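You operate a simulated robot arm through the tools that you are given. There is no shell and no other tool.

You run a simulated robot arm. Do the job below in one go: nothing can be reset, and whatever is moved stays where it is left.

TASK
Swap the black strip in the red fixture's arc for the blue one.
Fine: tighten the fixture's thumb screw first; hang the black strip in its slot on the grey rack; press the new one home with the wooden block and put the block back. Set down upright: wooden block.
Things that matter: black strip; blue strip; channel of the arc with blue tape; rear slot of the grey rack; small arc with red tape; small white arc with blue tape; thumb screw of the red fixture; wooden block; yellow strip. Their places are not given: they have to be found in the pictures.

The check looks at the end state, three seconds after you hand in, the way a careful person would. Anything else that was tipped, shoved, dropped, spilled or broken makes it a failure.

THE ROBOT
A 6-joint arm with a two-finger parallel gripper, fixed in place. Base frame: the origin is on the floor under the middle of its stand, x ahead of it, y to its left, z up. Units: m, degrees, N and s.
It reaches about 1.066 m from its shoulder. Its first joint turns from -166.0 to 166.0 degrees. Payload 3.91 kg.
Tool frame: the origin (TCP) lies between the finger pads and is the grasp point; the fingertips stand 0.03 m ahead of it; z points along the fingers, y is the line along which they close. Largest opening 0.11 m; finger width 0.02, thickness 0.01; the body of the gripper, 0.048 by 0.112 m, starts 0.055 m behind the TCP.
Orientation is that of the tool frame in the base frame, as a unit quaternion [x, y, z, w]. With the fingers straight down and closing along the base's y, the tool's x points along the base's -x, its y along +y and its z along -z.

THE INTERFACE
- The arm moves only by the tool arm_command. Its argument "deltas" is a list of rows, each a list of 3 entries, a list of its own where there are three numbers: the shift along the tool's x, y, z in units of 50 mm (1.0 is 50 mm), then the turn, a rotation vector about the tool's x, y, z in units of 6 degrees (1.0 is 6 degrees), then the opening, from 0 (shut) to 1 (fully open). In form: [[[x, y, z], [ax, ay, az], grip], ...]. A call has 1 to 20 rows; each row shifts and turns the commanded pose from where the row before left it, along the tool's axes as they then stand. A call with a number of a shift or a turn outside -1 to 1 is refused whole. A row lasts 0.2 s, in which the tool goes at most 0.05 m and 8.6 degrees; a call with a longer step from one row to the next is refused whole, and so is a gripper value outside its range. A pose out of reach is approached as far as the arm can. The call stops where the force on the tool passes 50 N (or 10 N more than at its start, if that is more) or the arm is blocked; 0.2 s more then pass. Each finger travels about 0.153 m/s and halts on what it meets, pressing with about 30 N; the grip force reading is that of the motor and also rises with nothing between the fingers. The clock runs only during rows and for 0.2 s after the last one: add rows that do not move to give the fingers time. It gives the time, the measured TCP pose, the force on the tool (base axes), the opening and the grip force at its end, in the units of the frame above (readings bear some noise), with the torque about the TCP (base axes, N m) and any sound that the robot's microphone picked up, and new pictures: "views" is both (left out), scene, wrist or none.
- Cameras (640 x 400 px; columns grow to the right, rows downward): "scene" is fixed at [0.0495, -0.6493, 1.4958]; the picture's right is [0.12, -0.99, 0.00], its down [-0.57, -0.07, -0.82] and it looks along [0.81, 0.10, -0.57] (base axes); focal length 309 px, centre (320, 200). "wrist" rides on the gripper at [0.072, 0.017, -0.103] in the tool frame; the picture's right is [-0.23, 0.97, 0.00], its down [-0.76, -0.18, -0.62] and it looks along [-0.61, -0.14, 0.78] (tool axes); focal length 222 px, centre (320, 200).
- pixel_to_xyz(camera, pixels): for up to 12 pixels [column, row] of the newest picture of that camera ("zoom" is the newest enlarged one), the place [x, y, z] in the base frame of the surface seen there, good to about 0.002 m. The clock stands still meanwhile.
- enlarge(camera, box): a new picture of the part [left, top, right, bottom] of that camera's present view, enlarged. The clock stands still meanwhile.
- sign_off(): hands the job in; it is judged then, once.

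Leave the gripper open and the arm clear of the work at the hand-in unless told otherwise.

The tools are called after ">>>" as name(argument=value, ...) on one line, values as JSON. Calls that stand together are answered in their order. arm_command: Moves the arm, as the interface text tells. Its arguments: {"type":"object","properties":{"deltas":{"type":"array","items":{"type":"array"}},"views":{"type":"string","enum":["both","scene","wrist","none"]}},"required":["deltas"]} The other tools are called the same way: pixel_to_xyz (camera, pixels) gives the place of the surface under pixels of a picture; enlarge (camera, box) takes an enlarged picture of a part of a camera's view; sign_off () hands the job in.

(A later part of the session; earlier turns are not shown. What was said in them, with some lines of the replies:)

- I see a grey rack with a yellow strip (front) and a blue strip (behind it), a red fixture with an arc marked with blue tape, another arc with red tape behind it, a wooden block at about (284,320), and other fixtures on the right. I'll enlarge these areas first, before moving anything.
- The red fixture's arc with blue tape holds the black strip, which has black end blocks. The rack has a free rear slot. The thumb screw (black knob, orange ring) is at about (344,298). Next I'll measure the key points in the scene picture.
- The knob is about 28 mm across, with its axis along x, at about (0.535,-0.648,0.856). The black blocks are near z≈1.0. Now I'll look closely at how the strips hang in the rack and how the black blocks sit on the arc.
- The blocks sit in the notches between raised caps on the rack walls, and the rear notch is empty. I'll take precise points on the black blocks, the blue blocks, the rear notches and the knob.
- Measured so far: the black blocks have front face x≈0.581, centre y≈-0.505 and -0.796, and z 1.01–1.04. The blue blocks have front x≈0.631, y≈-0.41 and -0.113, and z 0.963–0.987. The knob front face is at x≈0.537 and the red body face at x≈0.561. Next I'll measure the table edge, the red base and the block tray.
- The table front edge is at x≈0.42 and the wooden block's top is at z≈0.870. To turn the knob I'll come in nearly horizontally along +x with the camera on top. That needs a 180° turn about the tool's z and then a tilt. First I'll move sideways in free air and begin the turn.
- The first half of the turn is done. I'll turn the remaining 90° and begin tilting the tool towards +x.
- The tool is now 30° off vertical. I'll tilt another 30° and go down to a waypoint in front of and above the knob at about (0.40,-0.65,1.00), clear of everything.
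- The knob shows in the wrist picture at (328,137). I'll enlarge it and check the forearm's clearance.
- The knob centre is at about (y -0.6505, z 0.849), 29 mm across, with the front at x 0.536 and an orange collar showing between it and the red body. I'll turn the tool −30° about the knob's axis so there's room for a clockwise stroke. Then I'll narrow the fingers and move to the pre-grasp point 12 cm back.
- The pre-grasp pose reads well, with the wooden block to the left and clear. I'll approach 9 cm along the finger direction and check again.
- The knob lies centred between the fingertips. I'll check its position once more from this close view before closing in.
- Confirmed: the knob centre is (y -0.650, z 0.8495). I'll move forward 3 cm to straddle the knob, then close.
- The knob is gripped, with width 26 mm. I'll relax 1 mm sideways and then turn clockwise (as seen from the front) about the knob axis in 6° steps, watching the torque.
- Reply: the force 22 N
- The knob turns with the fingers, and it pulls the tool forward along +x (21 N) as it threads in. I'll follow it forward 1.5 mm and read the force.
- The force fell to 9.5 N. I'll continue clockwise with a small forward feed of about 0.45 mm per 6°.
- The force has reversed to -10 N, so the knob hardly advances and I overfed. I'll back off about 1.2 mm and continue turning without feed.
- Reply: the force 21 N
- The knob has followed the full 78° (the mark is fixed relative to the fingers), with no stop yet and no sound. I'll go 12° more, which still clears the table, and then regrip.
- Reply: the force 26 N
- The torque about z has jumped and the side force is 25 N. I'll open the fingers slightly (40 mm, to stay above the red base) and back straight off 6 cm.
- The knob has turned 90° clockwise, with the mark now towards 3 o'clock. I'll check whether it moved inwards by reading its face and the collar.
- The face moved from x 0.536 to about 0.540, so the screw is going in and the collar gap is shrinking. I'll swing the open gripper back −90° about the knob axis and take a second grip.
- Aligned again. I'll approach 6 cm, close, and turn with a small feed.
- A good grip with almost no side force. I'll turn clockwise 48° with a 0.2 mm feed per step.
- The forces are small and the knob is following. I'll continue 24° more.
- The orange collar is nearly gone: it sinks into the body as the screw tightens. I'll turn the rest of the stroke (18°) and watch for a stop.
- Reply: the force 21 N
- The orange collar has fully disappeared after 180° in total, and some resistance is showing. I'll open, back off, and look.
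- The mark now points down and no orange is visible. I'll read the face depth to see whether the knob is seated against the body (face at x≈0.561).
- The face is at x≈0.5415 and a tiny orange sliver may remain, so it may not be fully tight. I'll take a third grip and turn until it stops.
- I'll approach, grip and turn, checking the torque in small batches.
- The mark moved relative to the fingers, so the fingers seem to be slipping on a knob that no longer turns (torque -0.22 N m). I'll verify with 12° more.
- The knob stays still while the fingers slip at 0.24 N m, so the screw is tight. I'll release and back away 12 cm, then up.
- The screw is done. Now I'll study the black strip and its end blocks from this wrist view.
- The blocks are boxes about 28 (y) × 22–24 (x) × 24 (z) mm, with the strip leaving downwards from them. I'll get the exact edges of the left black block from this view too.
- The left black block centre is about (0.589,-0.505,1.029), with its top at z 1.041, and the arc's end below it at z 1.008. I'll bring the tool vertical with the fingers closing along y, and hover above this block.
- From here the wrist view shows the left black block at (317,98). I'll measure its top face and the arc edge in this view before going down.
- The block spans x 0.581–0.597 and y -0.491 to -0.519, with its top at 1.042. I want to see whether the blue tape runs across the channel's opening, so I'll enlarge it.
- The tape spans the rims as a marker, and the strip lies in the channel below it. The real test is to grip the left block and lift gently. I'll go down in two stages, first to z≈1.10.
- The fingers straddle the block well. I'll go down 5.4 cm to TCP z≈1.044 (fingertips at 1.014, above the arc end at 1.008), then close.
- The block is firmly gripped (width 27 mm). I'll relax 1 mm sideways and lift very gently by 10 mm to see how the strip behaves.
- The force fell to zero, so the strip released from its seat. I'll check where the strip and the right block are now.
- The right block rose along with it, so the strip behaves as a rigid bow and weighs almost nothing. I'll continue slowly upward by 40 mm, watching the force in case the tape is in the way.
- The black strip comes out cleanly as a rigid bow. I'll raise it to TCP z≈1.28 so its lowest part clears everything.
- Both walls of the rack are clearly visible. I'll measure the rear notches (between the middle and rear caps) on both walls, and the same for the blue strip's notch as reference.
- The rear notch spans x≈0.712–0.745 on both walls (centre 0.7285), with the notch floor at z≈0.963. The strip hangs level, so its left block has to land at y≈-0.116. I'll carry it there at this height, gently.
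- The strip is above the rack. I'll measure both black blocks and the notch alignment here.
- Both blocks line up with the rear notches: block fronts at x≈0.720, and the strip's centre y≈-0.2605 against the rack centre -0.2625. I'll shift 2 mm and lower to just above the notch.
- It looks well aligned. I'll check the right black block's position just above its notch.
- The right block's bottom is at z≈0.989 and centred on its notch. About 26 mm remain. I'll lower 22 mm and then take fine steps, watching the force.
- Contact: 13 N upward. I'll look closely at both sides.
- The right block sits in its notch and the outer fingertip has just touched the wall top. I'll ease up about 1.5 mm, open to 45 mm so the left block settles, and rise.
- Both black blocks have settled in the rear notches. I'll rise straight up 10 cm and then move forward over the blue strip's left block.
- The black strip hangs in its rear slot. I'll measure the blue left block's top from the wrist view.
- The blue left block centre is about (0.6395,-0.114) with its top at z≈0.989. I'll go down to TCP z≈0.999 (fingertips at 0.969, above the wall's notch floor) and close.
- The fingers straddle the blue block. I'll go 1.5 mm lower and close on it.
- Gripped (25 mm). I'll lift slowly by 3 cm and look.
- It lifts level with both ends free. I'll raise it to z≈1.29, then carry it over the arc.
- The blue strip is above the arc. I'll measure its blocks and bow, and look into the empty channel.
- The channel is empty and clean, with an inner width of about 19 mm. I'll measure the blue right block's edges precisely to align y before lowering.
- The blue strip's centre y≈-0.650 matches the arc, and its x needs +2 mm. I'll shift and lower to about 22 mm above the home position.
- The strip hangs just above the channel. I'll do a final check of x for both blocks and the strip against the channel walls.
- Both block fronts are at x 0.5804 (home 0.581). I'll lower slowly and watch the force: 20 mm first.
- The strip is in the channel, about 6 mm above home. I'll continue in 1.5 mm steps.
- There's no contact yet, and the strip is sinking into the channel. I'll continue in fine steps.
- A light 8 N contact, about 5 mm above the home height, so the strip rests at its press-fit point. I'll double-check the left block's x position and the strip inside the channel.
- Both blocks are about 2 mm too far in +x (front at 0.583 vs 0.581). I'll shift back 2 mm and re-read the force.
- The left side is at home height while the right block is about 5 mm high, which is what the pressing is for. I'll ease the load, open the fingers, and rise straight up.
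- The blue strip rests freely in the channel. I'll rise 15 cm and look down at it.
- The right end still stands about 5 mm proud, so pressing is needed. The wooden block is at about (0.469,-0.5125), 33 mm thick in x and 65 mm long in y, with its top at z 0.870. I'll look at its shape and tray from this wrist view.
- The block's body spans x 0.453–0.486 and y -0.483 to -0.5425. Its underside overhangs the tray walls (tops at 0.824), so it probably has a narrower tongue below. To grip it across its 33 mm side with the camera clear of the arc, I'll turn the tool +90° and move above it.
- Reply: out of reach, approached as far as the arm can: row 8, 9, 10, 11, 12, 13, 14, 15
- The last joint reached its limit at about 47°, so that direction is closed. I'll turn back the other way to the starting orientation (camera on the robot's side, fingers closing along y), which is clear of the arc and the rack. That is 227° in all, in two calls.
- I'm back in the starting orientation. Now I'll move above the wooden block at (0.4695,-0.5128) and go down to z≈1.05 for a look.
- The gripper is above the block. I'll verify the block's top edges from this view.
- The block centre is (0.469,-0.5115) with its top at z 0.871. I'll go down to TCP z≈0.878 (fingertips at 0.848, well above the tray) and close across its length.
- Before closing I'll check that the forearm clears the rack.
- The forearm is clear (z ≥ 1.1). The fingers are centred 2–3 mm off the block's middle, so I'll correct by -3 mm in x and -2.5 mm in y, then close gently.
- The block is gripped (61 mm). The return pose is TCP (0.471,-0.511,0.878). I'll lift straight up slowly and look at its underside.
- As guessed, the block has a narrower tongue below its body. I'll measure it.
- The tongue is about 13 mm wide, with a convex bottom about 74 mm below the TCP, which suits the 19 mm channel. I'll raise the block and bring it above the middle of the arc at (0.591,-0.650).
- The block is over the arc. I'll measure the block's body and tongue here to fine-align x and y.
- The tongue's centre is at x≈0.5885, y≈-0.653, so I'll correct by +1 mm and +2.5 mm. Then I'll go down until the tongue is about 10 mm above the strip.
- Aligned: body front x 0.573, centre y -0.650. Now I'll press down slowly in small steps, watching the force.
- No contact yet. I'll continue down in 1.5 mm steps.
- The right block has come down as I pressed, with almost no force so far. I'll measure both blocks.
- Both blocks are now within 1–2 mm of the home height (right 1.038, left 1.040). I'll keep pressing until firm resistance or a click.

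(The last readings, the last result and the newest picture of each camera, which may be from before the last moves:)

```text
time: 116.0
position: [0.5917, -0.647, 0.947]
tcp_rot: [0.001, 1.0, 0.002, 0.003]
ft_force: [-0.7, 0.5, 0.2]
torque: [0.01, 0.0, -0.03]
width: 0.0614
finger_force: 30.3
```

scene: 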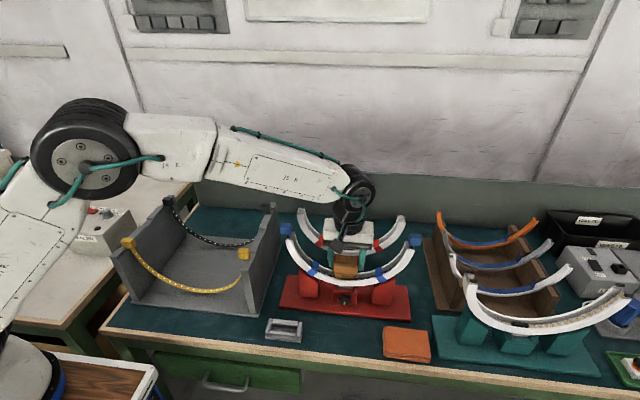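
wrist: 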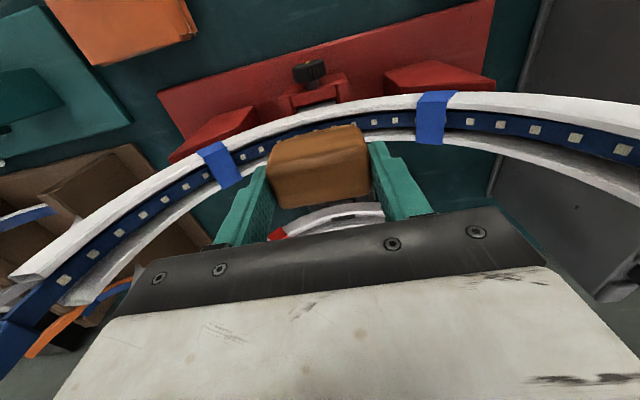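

There's still no resistance. I'll look again.

>>> arm_command(deltas=[[[0, 0, 0.02], [0, 0, 0], 0.0], [[0, 0, 0], [0, 0, 0], 0.0]], views="both")

>>> enlarge(camera="scene", box=[310, 235, 390, 295])

>>> pixel_to_xyz(camera="zoom", pixels=[[240, 215], [350, 220], [240, 240], [350, 250], [240, 280], [300, 290], [190, 275], [400, 285], [205, 200], [375, 200]])

>>> enlarge(camera="wrist", box=[200, 60, 460, 220])

```text
time: 116.6
position: [0.593, -0.6477, 0.9466]
tcp_rot: [0.0, 1.0, 0.001, 0.003]
ft_force: [0.2, -1.0, 8.7]
torque: [0.02, 0.03, -0.03]
width: 0.0613
finger_force: 30.1
```

scene: 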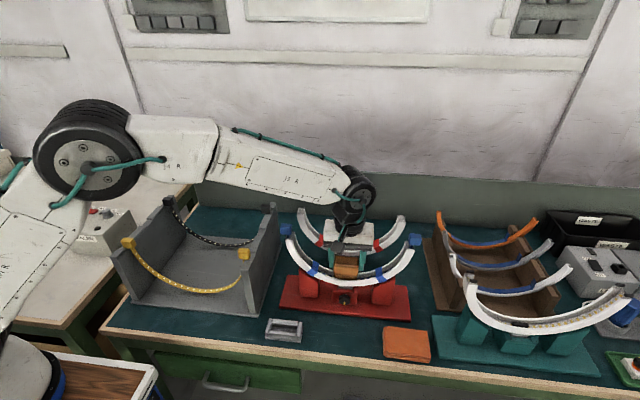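
wrist: 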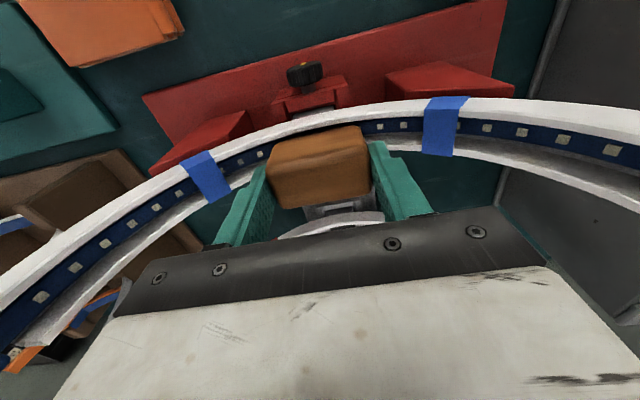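

```text
6.67 times, centred on (350, 265) of scene
```

zoom: 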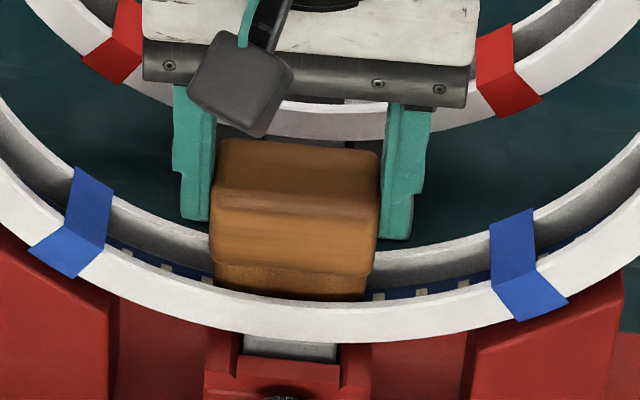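

```text
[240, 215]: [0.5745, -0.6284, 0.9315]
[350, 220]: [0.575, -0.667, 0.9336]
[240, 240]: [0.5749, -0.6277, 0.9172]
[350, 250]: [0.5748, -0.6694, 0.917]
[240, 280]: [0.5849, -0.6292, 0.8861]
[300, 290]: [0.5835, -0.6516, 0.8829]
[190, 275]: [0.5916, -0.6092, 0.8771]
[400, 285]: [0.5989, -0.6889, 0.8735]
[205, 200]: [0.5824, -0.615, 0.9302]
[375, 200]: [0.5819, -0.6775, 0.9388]
```

```text
2.46 times, centred on (330, 140) of wrist
```

zoom: 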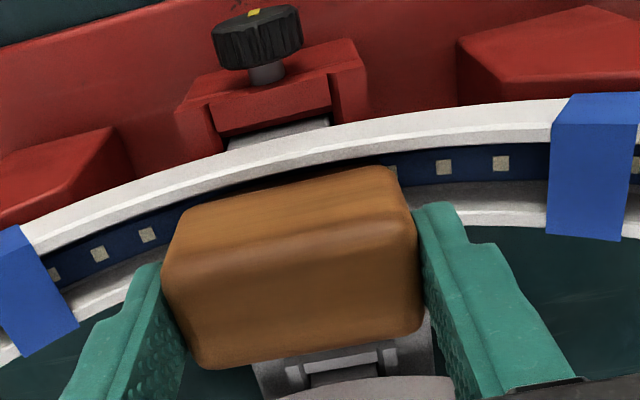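

Now there's a firm 8.7 N and the strip sits low in the channel, like the black one did. I'll press a bit harder in 1 mm steps to make sure it's fully home.

>>> arm_command(deltas=[[[0, 0, 0.02], [0, 0, 0], 0.0], [[0, 0, 0], [0, 0, 0], 0.0]], views="none")

>>> arm_command(deltas=[[[0, 0, 0.02], [0, 0, 0], 0.0], [[0, 0, 0], [0, 0, 0], 0.0]], views="none")

>>> arm_command(deltas=[[[0, 0, 0.02], [0, 0, 0], 0.0], [[0, 0, 0], [0, 0, 0], 0.0]], views="scene")

>>> enlarge(camera="scene", box=[265, 205, 431, 305])

>>> pixel_to_xyz(camera="scene", pixels=[[285, 230], [289, 230], [413, 240], [420, 241], [287, 225], [286, 224], [415, 235], [417, 236], [282, 225], [290, 226], [410, 235], [419, 236]])

```text
time: 117.2
position: [0.5922, -0.6488, 0.9474]
tcp_rot: [0.0, 1.0, 0.001, 0.003]
ft_force: [-0.4, 0.0, 20.6]
torque: [-0.02, 0.04, 0.01]
width: 0.0616
finger_force: 29.8
```

```text
time: 117.8
position: [0.5925, -0.6486, 0.9471]
tcp_rot: [0.0, 1.0, 0.0, 0.004]
ft_force: [0.4, -1.0, 29.8]
torque: [-0.01, 0.06, 0.01]
width: 0.0618
finger_force: 30.0
```

```text
time: 118.4
position: [0.5902, -0.6478, 0.9443]
tcp_rot: [0.0, 1.0, 0.001, 0.002]
ft_force: [-0.6, 1.0, 30.1]
torque: [-0.02, 0.03, 0.0]
width: 0.0618
finger_force: 30.0
```

scene: 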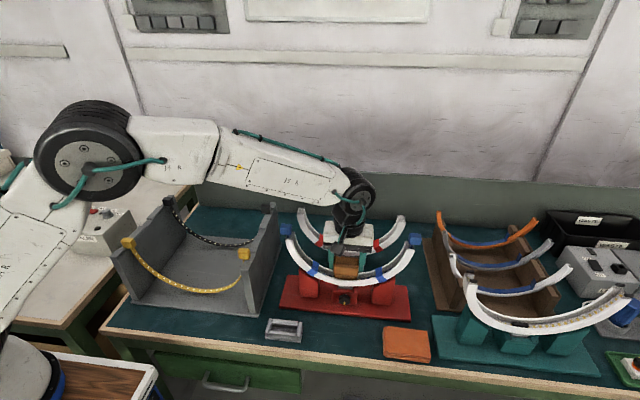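

```text
3.86 times, centred on (348, 255) of scene
```

zoom: 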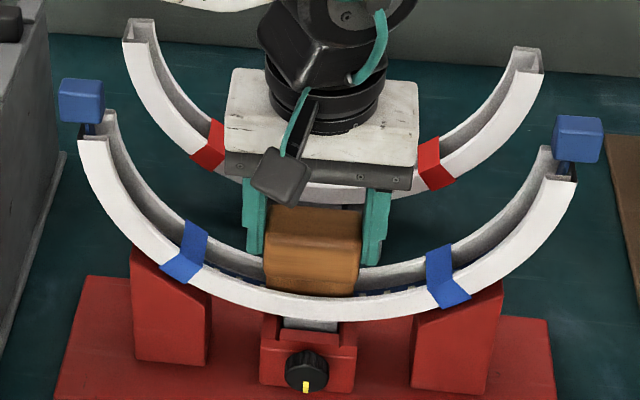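

```text
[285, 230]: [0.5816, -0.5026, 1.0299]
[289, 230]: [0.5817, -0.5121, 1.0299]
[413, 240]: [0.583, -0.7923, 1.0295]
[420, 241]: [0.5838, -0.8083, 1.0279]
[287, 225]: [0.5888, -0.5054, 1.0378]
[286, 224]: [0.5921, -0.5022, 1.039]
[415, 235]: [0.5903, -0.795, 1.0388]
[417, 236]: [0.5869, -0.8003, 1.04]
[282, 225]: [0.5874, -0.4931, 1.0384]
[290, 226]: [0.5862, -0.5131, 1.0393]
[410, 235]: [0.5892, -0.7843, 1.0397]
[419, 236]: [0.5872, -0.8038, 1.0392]
```

Both blocks are now level at home height (tops 1.038–1.040, as the black strip was), with 30 N pressed through the block. I'll lift the block slowly off and inspect.

>>> arm_command(deltas=[[[0, 0, -0.1], [0, 0, 0], 0.0], [[0, 0, -0.1], [0, 0, 0], 0.0], [[0, 0, -0.2], [0, 0, 0], 0.0], [[0, 0, -0.4], [0, 0, 0], 0.0], [[0, 0, -0.6], [0, 0, 0], 0.0], [[0, 0, -0.7], [0, 0, 0], 0.0], [[0, 0, -0.7], [0, 0, 0], 0.0], [[0, 0, -0.7], [0, 0, 0], 0.0], [[0, 0, -0.6], [0, 0, 0], 0.0], [[0, 0, 0], [0, 0, 0], 0.0]], views="both")

>>> enlarge(camera="scene", box=[265, 205, 431, 305])

>>> enlarge(camera="scene", box=[300, 245, 380, 295])

>>> pixel_to_xyz(camera="scene", pixels=[[285, 230], [289, 230], [413, 240], [420, 241], [287, 225], [286, 224], [415, 235], [417, 236], [282, 225], [290, 226], [410, 235], [419, 236]])

```text
time: 120.6
position: [0.5901, -0.6478, 1.1461]
tcp_rot: [0.0, 1.0, 0.002, 0.003]
ft_force: [1.0, -0.3, -1.6]
torque: [-0.04, -0.04, 0.01]
width: 0.0614
finger_force: 29.6
```

scene: 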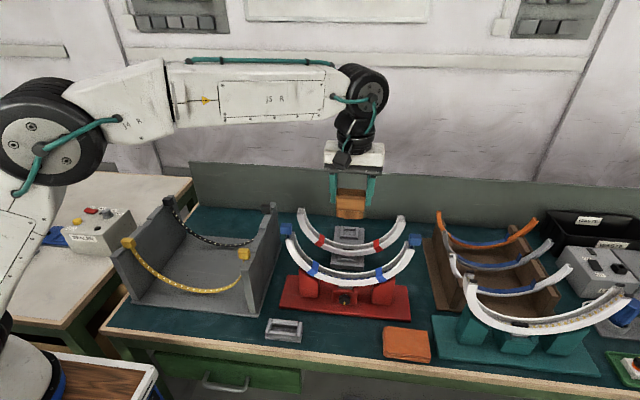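
wrist: 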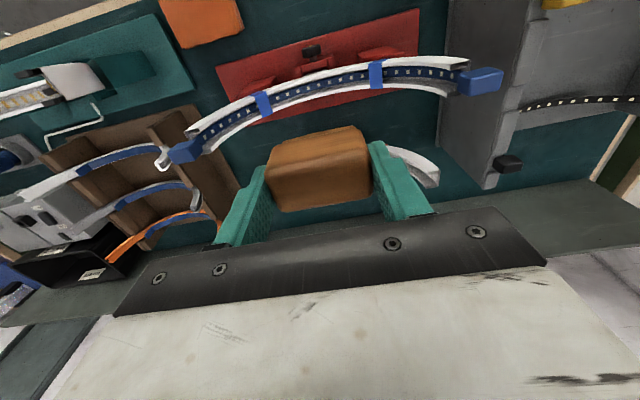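

```text
3.86 times, centred on (348, 255) of scene
```

zoom: 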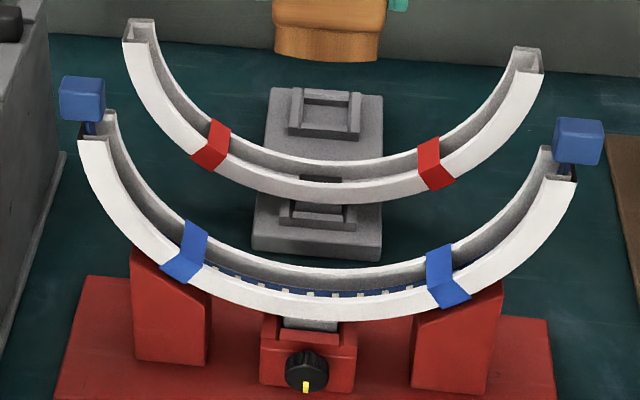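

```text
8.00 times, centred on (340, 270) of scene
```

zoom: 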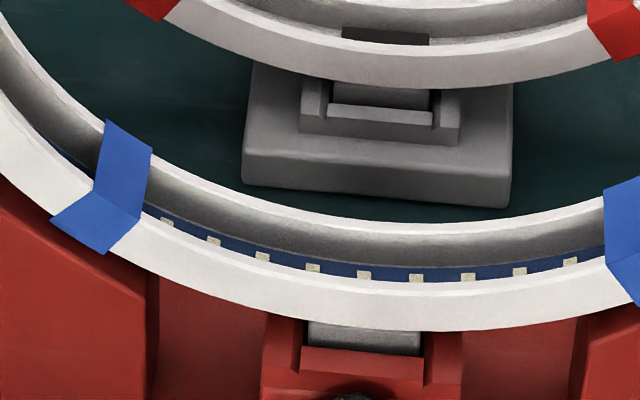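

```text
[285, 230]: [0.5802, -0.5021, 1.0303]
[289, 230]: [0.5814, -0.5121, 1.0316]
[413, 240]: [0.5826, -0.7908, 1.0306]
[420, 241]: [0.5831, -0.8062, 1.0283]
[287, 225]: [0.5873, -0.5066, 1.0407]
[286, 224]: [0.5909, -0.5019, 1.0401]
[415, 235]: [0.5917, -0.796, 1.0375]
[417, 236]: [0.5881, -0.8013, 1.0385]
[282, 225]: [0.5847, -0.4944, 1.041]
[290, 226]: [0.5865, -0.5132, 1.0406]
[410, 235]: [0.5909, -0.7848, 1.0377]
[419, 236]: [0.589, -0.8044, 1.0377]
```

The strip sits low in the channel with the LEDs half hidden behind the front rim, just as the black strip did. I'll compare using the same crop as earlier, when the black one was in place.

>>> enlarge(camera="scene", box=[310, 265, 390, 315])

>>> enlarge(camera="scene", box=[280, 215, 360, 265])

>>> enlarge(camera="scene", box=[360, 220, 440, 270])

>>> enlarge(camera="wrist", box=[180, 40, 520, 180])

```text
8.00 times, centred on (350, 290) of scene
```

zoom: 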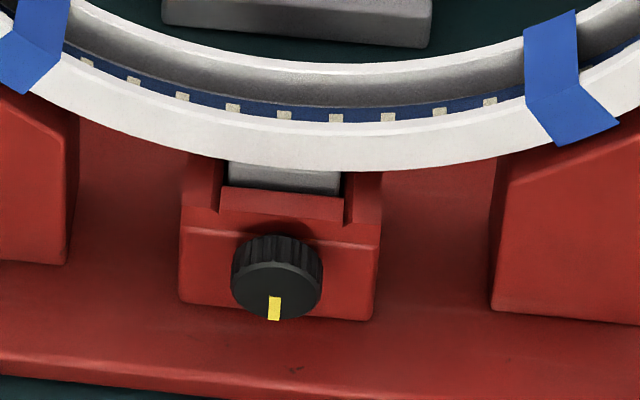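

```text
8.00 times, centred on (320, 240) of scene
```

zoom: 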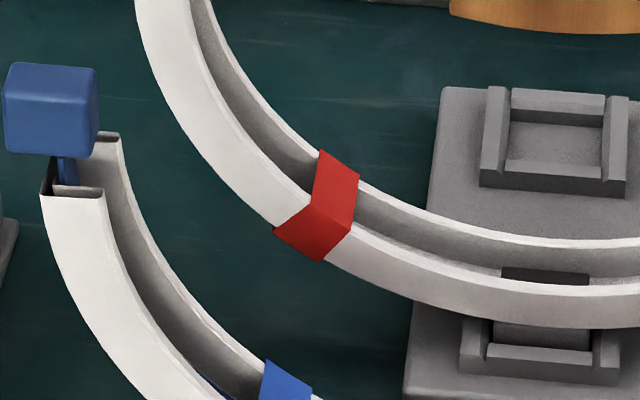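

```text
8.00 times, centred on (400, 245) of scene
```

zoom: 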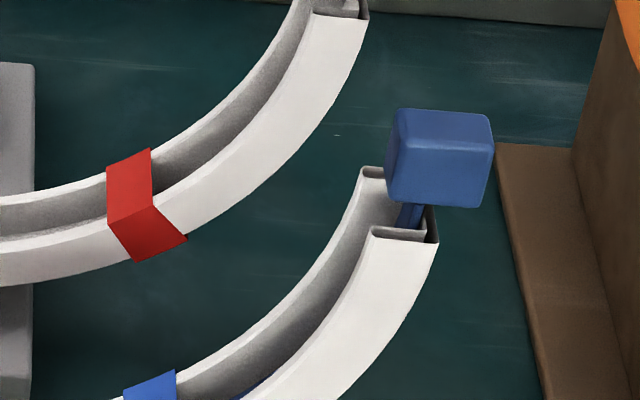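

```text
1.88 times, centred on (350, 110) of wrist
```

zoom: 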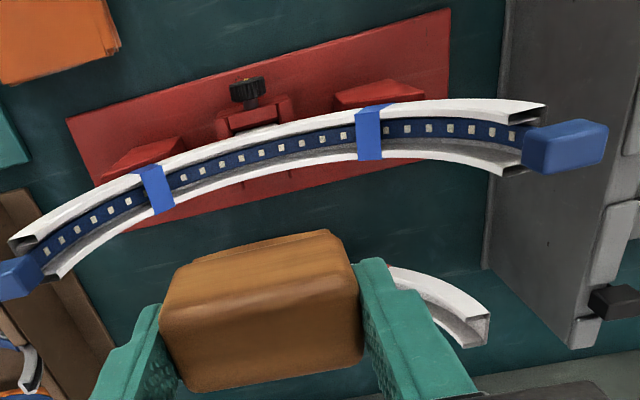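

The blue strip's blocks and LEDs match the earlier crop of the black one to within about 1 mm. Now I'll take the wooden block back above its tray.

>>> arm_command(deltas=[[[0.25, 0.28, 0], [0, 0, 0], 0.0], [[0.45, 0.52, 0], [0, 0, 0], 0.0], [[0.48, 0.55, 0], [0, 0, 0], 0.0], [[0.48, 0.55, 0], [0, 0, 0], 0.0], [[0.45, 0.52, 0], [0, 0, 0], 0.0], [[0.27, 0.32, 0], [0, 0, 0], 0.0], [[0, 0, 0.4], [0, 0, 0], 0.0], [[0, 0, 0.7], [0, 0, 0], 0.0], [[0, 0, 0.8], [0, 0, 0], 0.0], [[0, 0, 0.8], [0, 0, 0], 0.0], [[0, 0, 0.5], [0, 0, 0], 0.0], [[0, 0, 0.3], [0, 0, 0], 0.0], [[0, 0, 0], [0, 0, 0], 0.0], [[0, 0, 0], [0, 0, 0], 0.0]], views="both")

>>> enlarge(camera="scene", box=[250, 265, 320, 345])

>>> enlarge(camera="wrist", box=[230, 70, 410, 220])

```text
time: 123.6
position: [0.4704, -0.5097, 0.9722]
tcp_rot: [0.0, 1.0, 0.002, 0.002]
ft_force: [0.1, 0.3, -1.4]
torque: [-0.02, -0.02, 0.02]
width: 0.0616
finger_force: 30.1
```

scene: 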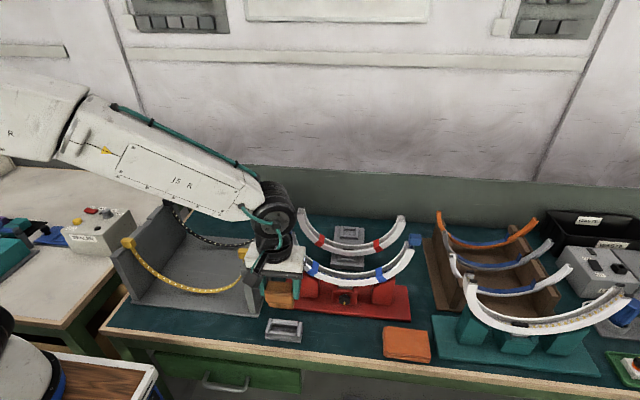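
wrist: 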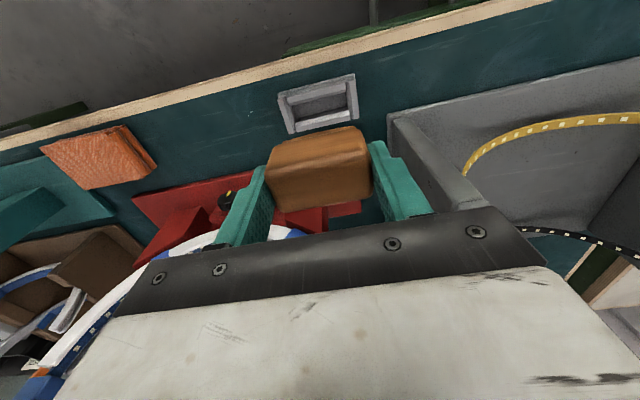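

```text
5.00 times, centred on (285, 305) of scene
```

zoom: 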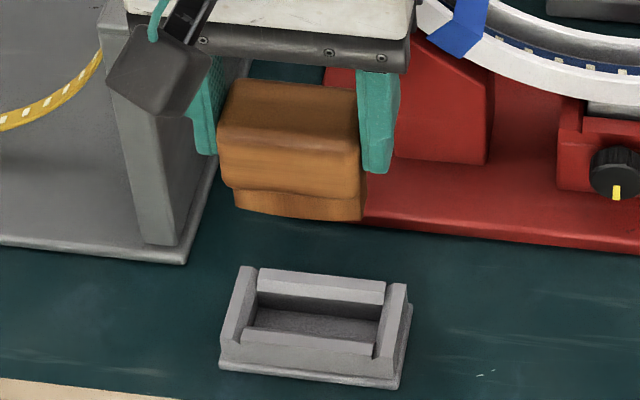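

```text
2.67 times, centred on (320, 145) of wrist
```

zoom: 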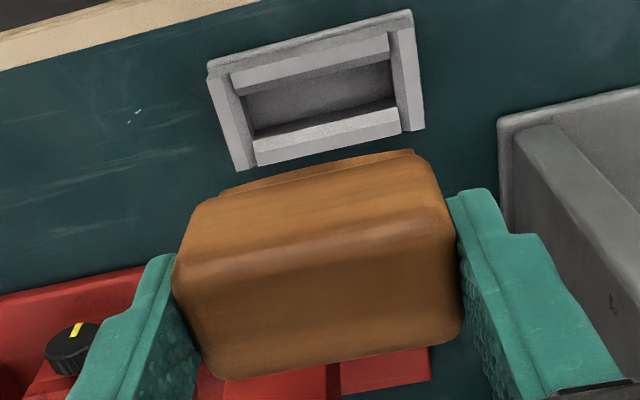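

I'll measure the block and its tongue against the tray's cavity for a clean set-down.

>>> pixel_to_xyz(camera="scene", pixels=[[271, 298], [290, 300], [280, 300], [273, 304.5], [290, 307], [280, 306], [268, 297], [293, 299], [280, 285]])

>>> enlarge(camera="scene", box=[258, 310, 308, 345])

>>> pixel_to_xyz(camera="zoom", pixels=[[190, 215], [475, 240], [210, 160], [485, 190], [170, 200], [500, 250], [330, 165], [330, 195], [320, 245], [320, 270], [185, 110], [525, 150]])

>>> enlarge(camera="scene", box=[258, 275, 308, 310])

>>> pixel_to_xyz(camera="zoom", pixels=[[130, 230], [400, 250], [270, 240], [150, 320], [380, 345], [260, 340], [120, 200], [430, 230], [270, 130]])

```text
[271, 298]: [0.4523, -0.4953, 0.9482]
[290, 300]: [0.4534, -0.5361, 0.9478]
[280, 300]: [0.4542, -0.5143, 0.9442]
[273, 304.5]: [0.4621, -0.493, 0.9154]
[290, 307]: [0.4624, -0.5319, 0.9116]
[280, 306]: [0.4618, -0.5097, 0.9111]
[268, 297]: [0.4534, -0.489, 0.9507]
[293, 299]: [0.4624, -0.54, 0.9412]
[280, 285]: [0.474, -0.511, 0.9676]
```

```text
11.43 times, centred on (283, 328) of scene
```

zoom: 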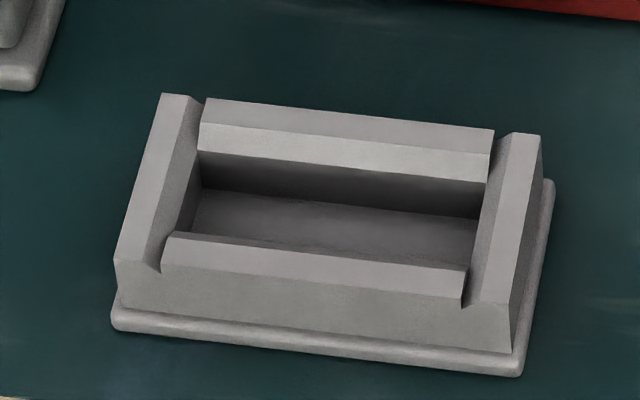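

```text
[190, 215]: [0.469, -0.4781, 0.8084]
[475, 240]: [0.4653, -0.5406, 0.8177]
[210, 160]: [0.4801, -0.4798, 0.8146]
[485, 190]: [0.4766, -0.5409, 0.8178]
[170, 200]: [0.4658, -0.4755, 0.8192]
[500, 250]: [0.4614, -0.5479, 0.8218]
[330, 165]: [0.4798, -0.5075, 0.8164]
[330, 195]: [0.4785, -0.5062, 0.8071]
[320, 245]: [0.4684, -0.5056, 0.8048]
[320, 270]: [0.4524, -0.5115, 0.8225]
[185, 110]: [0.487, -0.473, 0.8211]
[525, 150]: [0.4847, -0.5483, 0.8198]
```

```text
11.43 times, centred on (283, 292) of scene
```

zoom: 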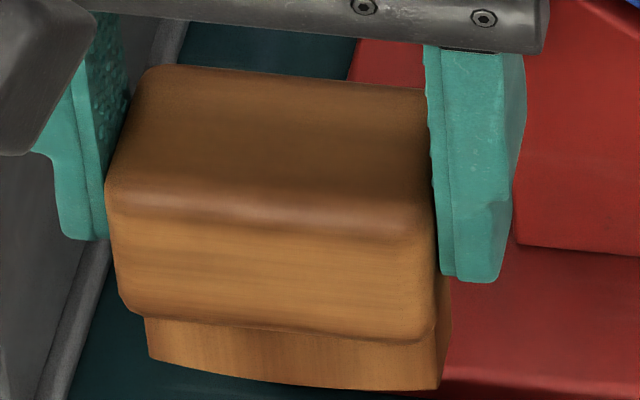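

```text
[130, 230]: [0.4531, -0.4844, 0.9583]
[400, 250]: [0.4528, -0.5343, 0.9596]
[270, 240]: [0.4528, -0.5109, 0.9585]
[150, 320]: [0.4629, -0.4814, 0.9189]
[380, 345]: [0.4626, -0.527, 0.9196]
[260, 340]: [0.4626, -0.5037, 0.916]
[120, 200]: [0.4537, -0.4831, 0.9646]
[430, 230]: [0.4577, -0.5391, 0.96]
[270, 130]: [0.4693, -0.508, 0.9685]
```

The tongue (x 0.4626–0.476, y -0.4806 to -0.538) lines up with the cavity (x 0.459–0.479, y -0.478 to -0.5415). I'll lower 8 cm and then finely.

>>> arm_command(deltas=[[[0, 0, 0.4], [0, 0, 0], 0.0], [[0, 0, 0.5], [0, 0, 0], 0.0], [[0, 0, 0.4], [0, 0, 0], 0.0], [[0, 0, 0.2], [0, 0, 0], 0.0], [[0, 0, 0.1], [0, 0, 0], 0.0], [[0, 0, 0], [0, 0, 0], 0.0], [[0, 0, 0], [0, 0, 0], 0.0]], views="both")

>>> enlarge(camera="scene", box=[250, 285, 320, 345])

```text
time: 125.2
position: [0.4734, -0.5117, 0.8945]
tcp_rot: [0.0, 1.0, 0.002, 0.003]
ft_force: [-0.6, -0.5, 0.0]
torque: [-0.01, 0.04, 0.03]
width: 0.0615
finger_force: 29.6
```

scene: 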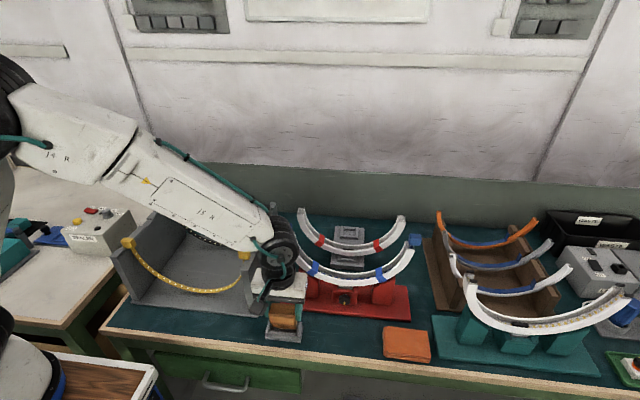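
wrist: 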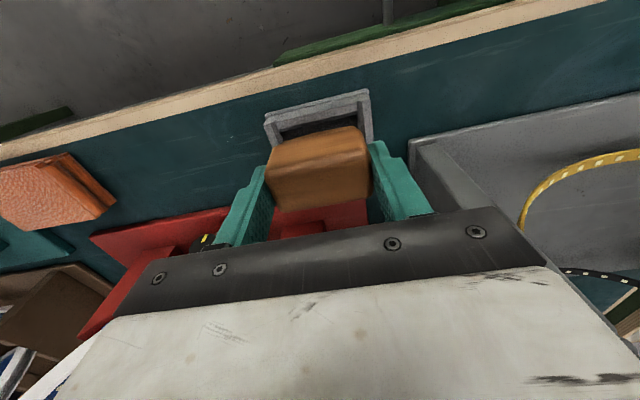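

```text
6.67 times, centred on (285, 315) of scene
```

zoom: 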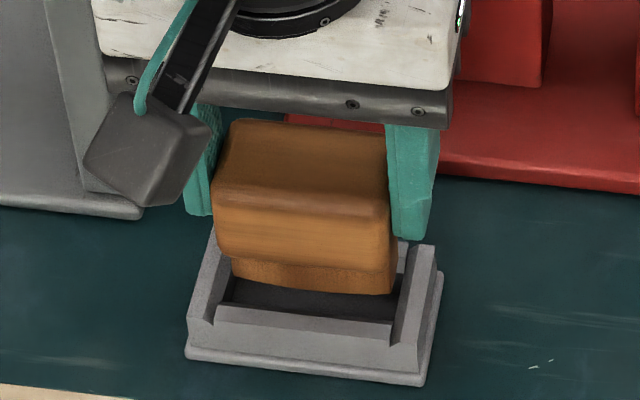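

>>> pixel_to_xyz(camera="zoom", pixels=[[240, 220], [370, 235], [300, 230], [250, 272], [370, 285], [310, 280], [225, 200], [385, 215], [310, 318], [395, 300], [410, 280], [215, 290]])

```text
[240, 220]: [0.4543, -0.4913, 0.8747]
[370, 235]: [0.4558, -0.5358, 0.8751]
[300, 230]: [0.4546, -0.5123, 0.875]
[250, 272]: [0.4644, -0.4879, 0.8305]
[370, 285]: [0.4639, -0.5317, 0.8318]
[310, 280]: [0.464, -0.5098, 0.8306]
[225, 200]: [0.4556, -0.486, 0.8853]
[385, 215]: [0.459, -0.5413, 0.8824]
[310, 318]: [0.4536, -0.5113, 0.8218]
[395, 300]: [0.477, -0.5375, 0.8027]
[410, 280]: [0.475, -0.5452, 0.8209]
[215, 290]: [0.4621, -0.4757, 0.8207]
```

The body front is at x≈0.4545 (original 0.4525), so I'll shift back 2 mm and lower on in small steps until the block rests on the tray floor.

>>> arm_command(deltas=[[[0.04, 0, 0], [0, 0, 0], 0.0], [[0, 0, 0.1], [0, 0, 0], 0.0], [[0, 0, 0.1], [0, 0, 0], 0.0], [[0, 0, 0.06], [0, 0, 0], 0.0], [[0, 0, 0], [0, 0, 0], 0.0]], views="none")

>>> arm_command(deltas=[[[0, 0, 0.03], [0, 0, 0], 0.0], [[0, 0, 0.03], [0, 0, 0], 0.0], [[0, 0, 0], [0, 0, 0], 0.0]], views="scene")

>>> enlarge(camera="scene", box=[250, 285, 320, 345])

```text
time: 126.4
position: [0.4728, -0.5102, 0.8793]
tcp_rot: [0.0, 1.0, 0.002, 0.003]
ft_force: [0.0, -0.5, -0.2]
torque: [0.0, 0.03, 0.01]
width: 0.0614
finger_force: 29.9
```

```text
time: 127.2
position: [0.4708, -0.5096, 0.8758]
tcp_rot: [0.001, 1.0, 0.002, 0.002]
ft_force: [-0.2, -1.4, -0.2]
torque: [0.01, -0.02, 0.0]
width: 0.0614
finger_force: 30.0
```

scene: 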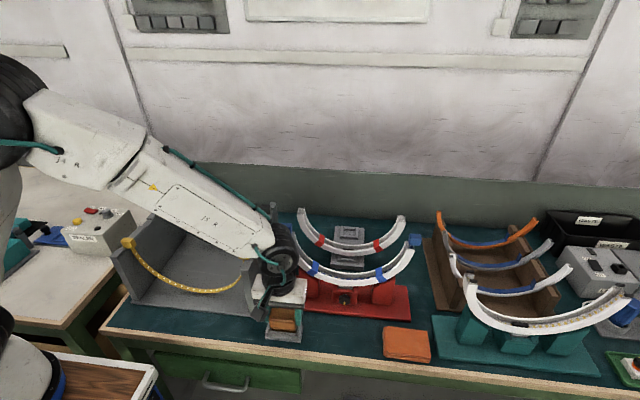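

```text
6.67 times, centred on (285, 315) of scene
```

zoom: 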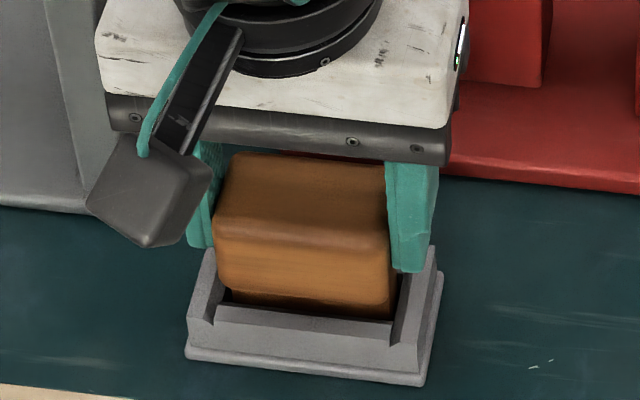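

The tongue is in the cavity. I'll continue in 1 mm steps to contact.

>>> arm_command(deltas=[[[0, 0, 0.02], [0, 0, 0], 0.0], [[0, 0, 0.02], [0, 0, 0], 0.0], [[0, 0, 0], [0, 0, 0], 0.0]], views="none")

>>> arm_command(deltas=[[[0, 0, 0.02], [0, 0, 0], 0.0], [[0, 0, 0], [0, 0, 0], 0.0]], views="none")

>>> arm_command(deltas=[[[0, 0, 0.02], [0, 0, 0], 0.0], [[0, 0, 0], [0, 0, 0], 0.0]], views="scene")

>>> enlarge(camera="scene", box=[250, 285, 320, 345])

>>> pixel_to_xyz(camera="zoom", pixels=[[240, 250], [370, 265], [300, 260], [300, 290], [300, 200], [250, 180], [370, 195]])

```text
time: 128.0
position: [0.4706, -0.5106, 0.8752]
tcp_rot: [0.0, 1.0, 0.001, 0.002]
ft_force: [-0.1, 0.4, -0.5]
torque: [0.02, -0.05, 0.02]
width: 0.0614
finger_force: 29.9
```

```text
time: 128.6
position: [0.4707, -0.51, 0.8726]
tcp_rot: [-0.001, 1.0, 0.002, 0.002]
ft_force: [0.7, -0.3, -2.1]
torque: [0.0, 0.0, 0.01]
width: 0.0614
finger_force: 29.9
```

```text
time: 129.2
position: [0.4718, -0.5099, 0.8729]
tcp_rot: [-0.001, 1.0, 0.002, 0.003]
ft_force: [-0.4, -0.2, 4.3]
torque: [-0.04, 0.07, 0.01]
width: 0.0615
finger_force: 29.7
```

scene: 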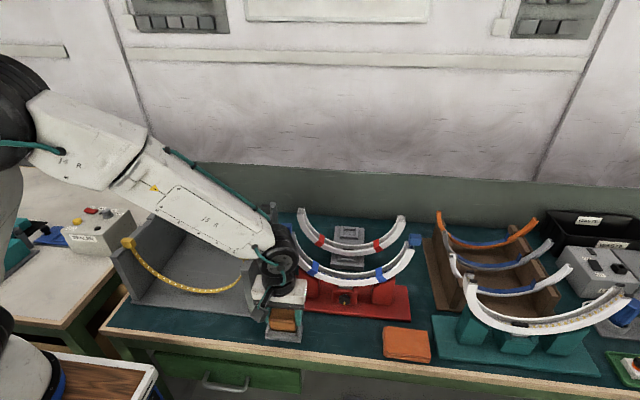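

```text
6.67 times, centred on (285, 315) of scene
```

zoom: 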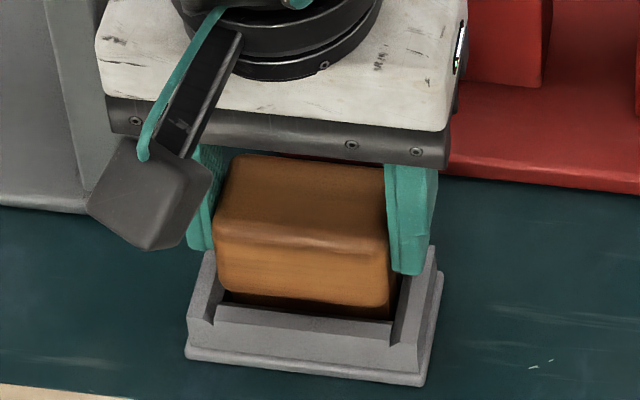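

```text
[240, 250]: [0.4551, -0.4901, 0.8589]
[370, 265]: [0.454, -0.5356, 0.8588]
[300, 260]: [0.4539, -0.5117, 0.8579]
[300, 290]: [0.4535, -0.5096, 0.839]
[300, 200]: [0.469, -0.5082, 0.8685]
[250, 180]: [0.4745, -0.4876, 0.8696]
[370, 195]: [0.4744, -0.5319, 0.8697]
```

The block rests on the tray floor (4 N, top at z 0.870 as originally). I'll open the fingers slowly.

>>> arm_command(deltas=[[[0, 0, -0.01], [0, 0, 0], 0.0], [[0, 0, 0], [0, 0, 0], 0.57], [[0, 0, 0], [0, 0, 0], 0.6], [[0, 0, 0], [0, 0, 0], 0.66], [[0, 0, 0], [0, 0, 0], 0.75], [[0, 0, 0], [0, 0, 0], 0.75]], views="both")

>>> enlarge(camera="scene", box=[250, 285, 320, 345])

```text
time: 130.6
position: [0.4716, -0.5114, 0.8726]
tcp_rot: [-0.001, 1.0, 0.001, 0.002]
ft_force: [0.7, -0.3, -0.1]
torque: [0.01, -0.03, 0.01]
width: 0.0824
finger_force: 0.0
```

scene: 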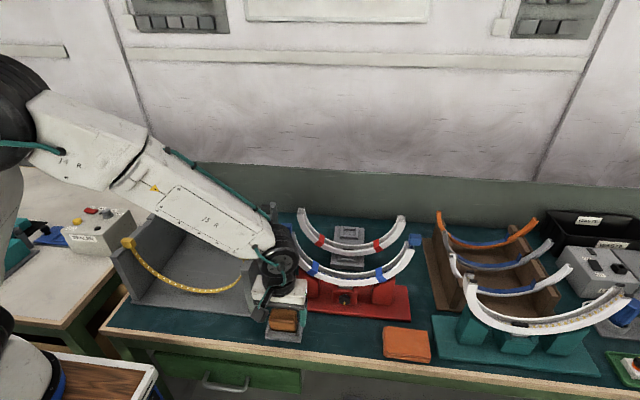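
wrist: 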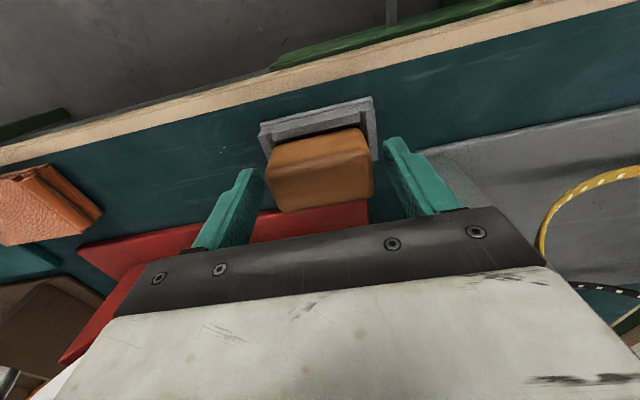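

```text
6.67 times, centred on (285, 315) of scene
```

zoom: 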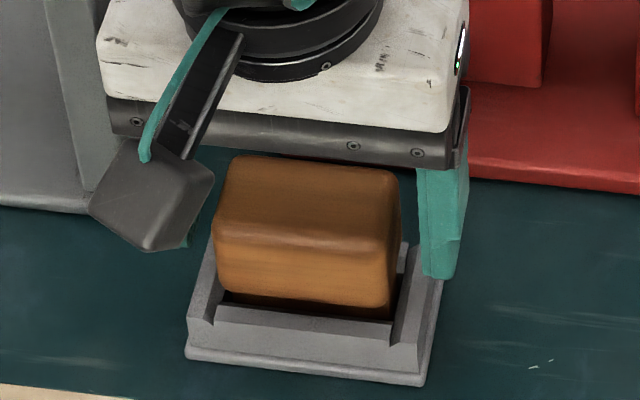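

The block stands upright in its tray as before. I'll rise straight up and then look over everything.

>>> arm_command(deltas=[[[0, 0, -0.2], [0, 0, 0], 0.75], [[0, 0, -0.4], [0, 0, 0], 0.75], [[0, 0, -0.7], [0, 0, 0], 0.75], [[0, 0, -0.8], [0, 0, 0], 0.8], [[0, 0, -0.9], [0, 0, 0], 0.9], [[0, 0, -0.9], [0, 0, 0], 1], [[0, 0, -0.9], [0, 0, 0], 1], [[0, 0, -0.9], [0, 0, 0], 1], [[0, 0, -0.9], [0, 0, 0], 1], [[0, 0, -0.9], [0, 0, 0], 1], [[0.5, 0, -0.6], [0, 0, 0], 1], [[0.5, 0, -0.6], [0, 0, 0], 1], [[0.5, 0, -0.4], [0, 0, 0], 1], [[0, 0, 0], [0, 0, 0], 1]], views="both")

>>> enlarge(camera="scene", box=[100, 180, 430, 370])

>>> enlarge(camera="scene", box=[265, 205, 431, 305])

>>> enlarge(camera="scene", box=[250, 295, 330, 345])

>>> pixel_to_xyz(camera="scene", pixels=[[282, 225], [291, 225], [410, 235], [419, 235], [282, 232], [290, 233], [410, 244], [419, 244], [286, 229], [415, 240]])

```text
time: 133.6
position: [0.3909, -0.5151, 1.3263]
tcp_rot: [0.0, 1.0, 0.002, 0.002]
ft_force: [-0.5, -0.1, 0.2]
torque: [0.03, 0.02, -0.01]
width: 0.1098
finger_force: 0.2
```

scene: 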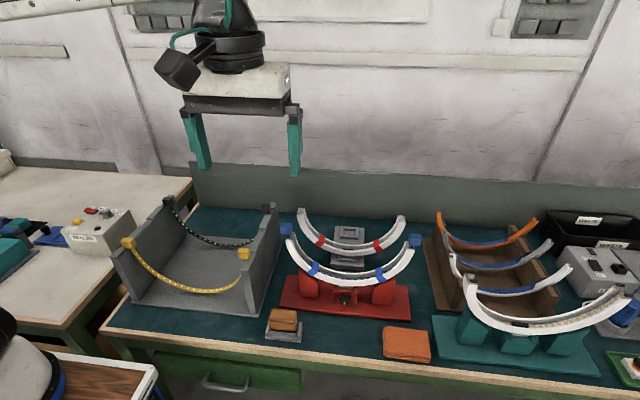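
wrist: 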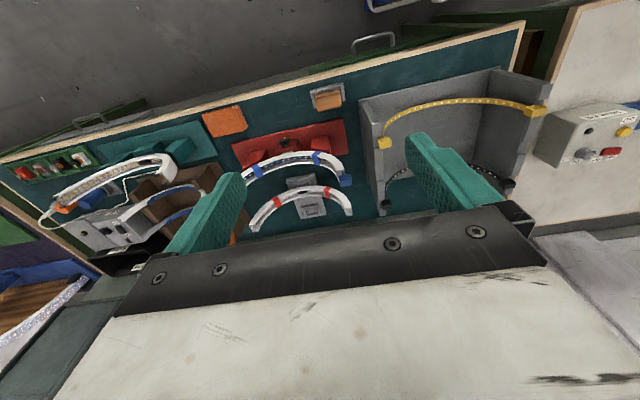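

```text
1.94 times, centred on (265, 275) of scene
```

zoom: 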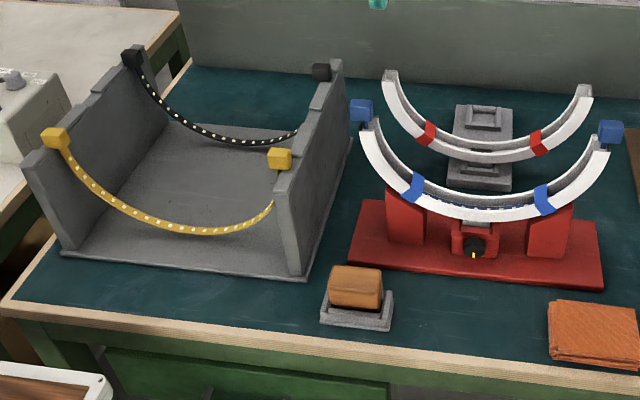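

```text
3.86 times, centred on (348, 255) of scene
```

zoom: 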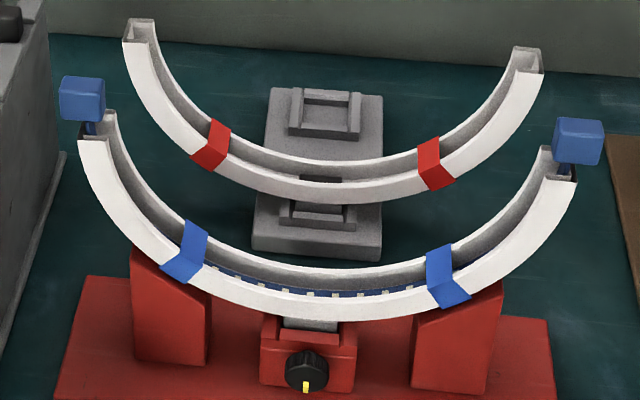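

```text
8.00 times, centred on (290, 320) of scene
```

zoom: 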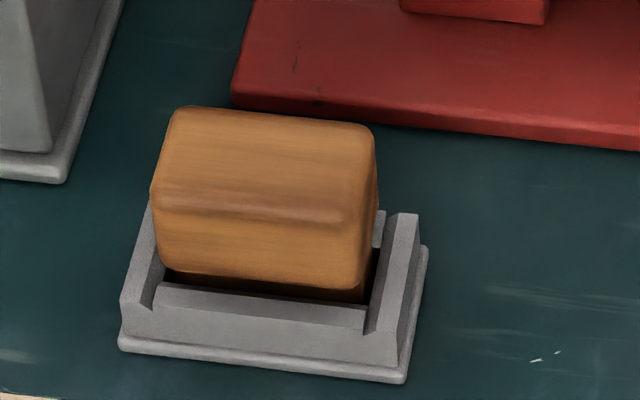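

```text
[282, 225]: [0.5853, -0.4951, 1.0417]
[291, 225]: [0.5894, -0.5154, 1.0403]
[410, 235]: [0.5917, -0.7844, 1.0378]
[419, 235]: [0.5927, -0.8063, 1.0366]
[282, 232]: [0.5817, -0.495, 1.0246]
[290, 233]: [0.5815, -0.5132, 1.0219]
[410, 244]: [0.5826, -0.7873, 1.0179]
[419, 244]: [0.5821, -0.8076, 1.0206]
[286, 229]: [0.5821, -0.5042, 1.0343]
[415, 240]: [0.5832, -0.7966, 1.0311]
```

The blue strip is at home: its blocks are within about 1 mm of where the black ones were and the LEDs are at the same depth. The wooden block is upright in its tray and the screw mark is unchanged. Last, I'll check the black strip's blocks in the rear slot and the rest of the bench.

>>> enlarge(camera="scene", box=[145, 185, 205, 225])

>>> enlarge(camera="scene", box=[235, 195, 295, 235])

>>> enlarge(camera="scene", box=[280, 215, 360, 265])

>>> enlarge(camera="scene", box=[420, 190, 640, 390])

```text
10.00 times, centred on (175, 205) of scene
```

zoom: 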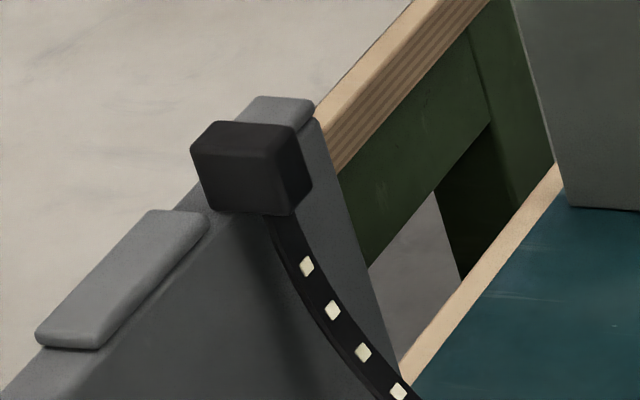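

```text
10.00 times, centred on (265, 215) of scene
```

zoom: 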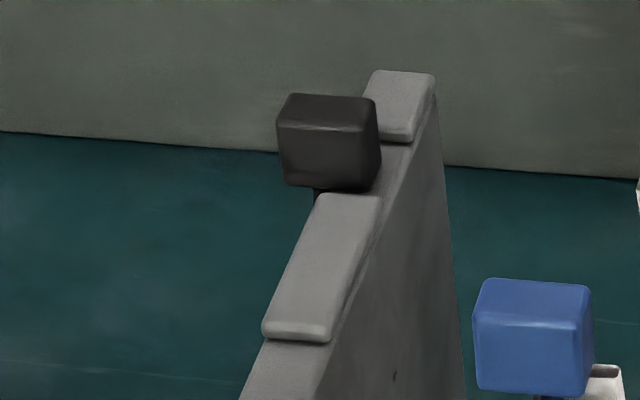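

```text
8.00 times, centred on (320, 240) of scene
```

zoom: 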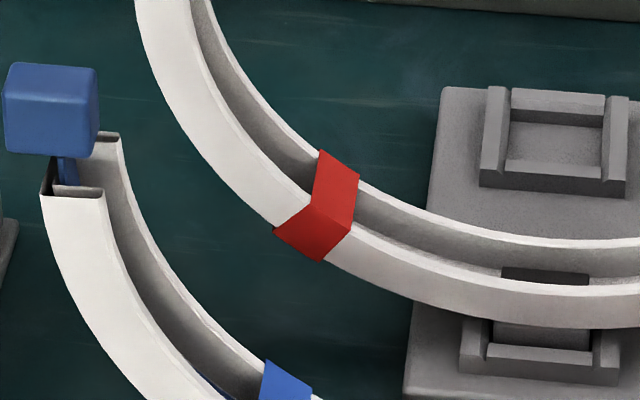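

```text
2.00 times, centred on (530, 290) of scene
```

zoom: 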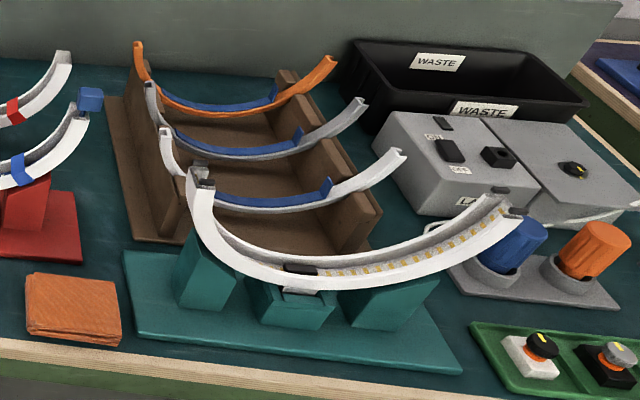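

Everything is in its place. The thumb screw is tight and the black strip hangs with both blocks in the rear notches. The blue strip is home in the blue-taped arc, the wooden block is upright in its tray, and nothing else was disturbed. The gripper is open and the arm is clear, so I'm handing in.

>>> sign_off()

```text
The job is handed in.
```

The swap is finished and handed in: the blue strip is in the red fixture's arc, and the black strip hangs in the rear slot of the grey rack. I don't have the check's verdict.

- **Thumb screw:** I tightened it first, about half a turn clockwise. It stopped there: the fingers slipped on the knob when I tried to turn it further, and the orange collar is no longer visible.
- **Black strip:** It came out of the arc cleanly. Both of its end blocks sit in the rear notches of the rack.
- **Blue strip:** I pressed it down with the wooden block at about 30 N. No click was heard, but its end blocks are within 1–2 mm of where the black ones were, and its lights sit at the same depth in the channel.
- **Wooden block:** It is back in its tray, standing upright as before.

In the last pictures nothing else on the bench had moved. The gripper is open and the arm is clear of the work.
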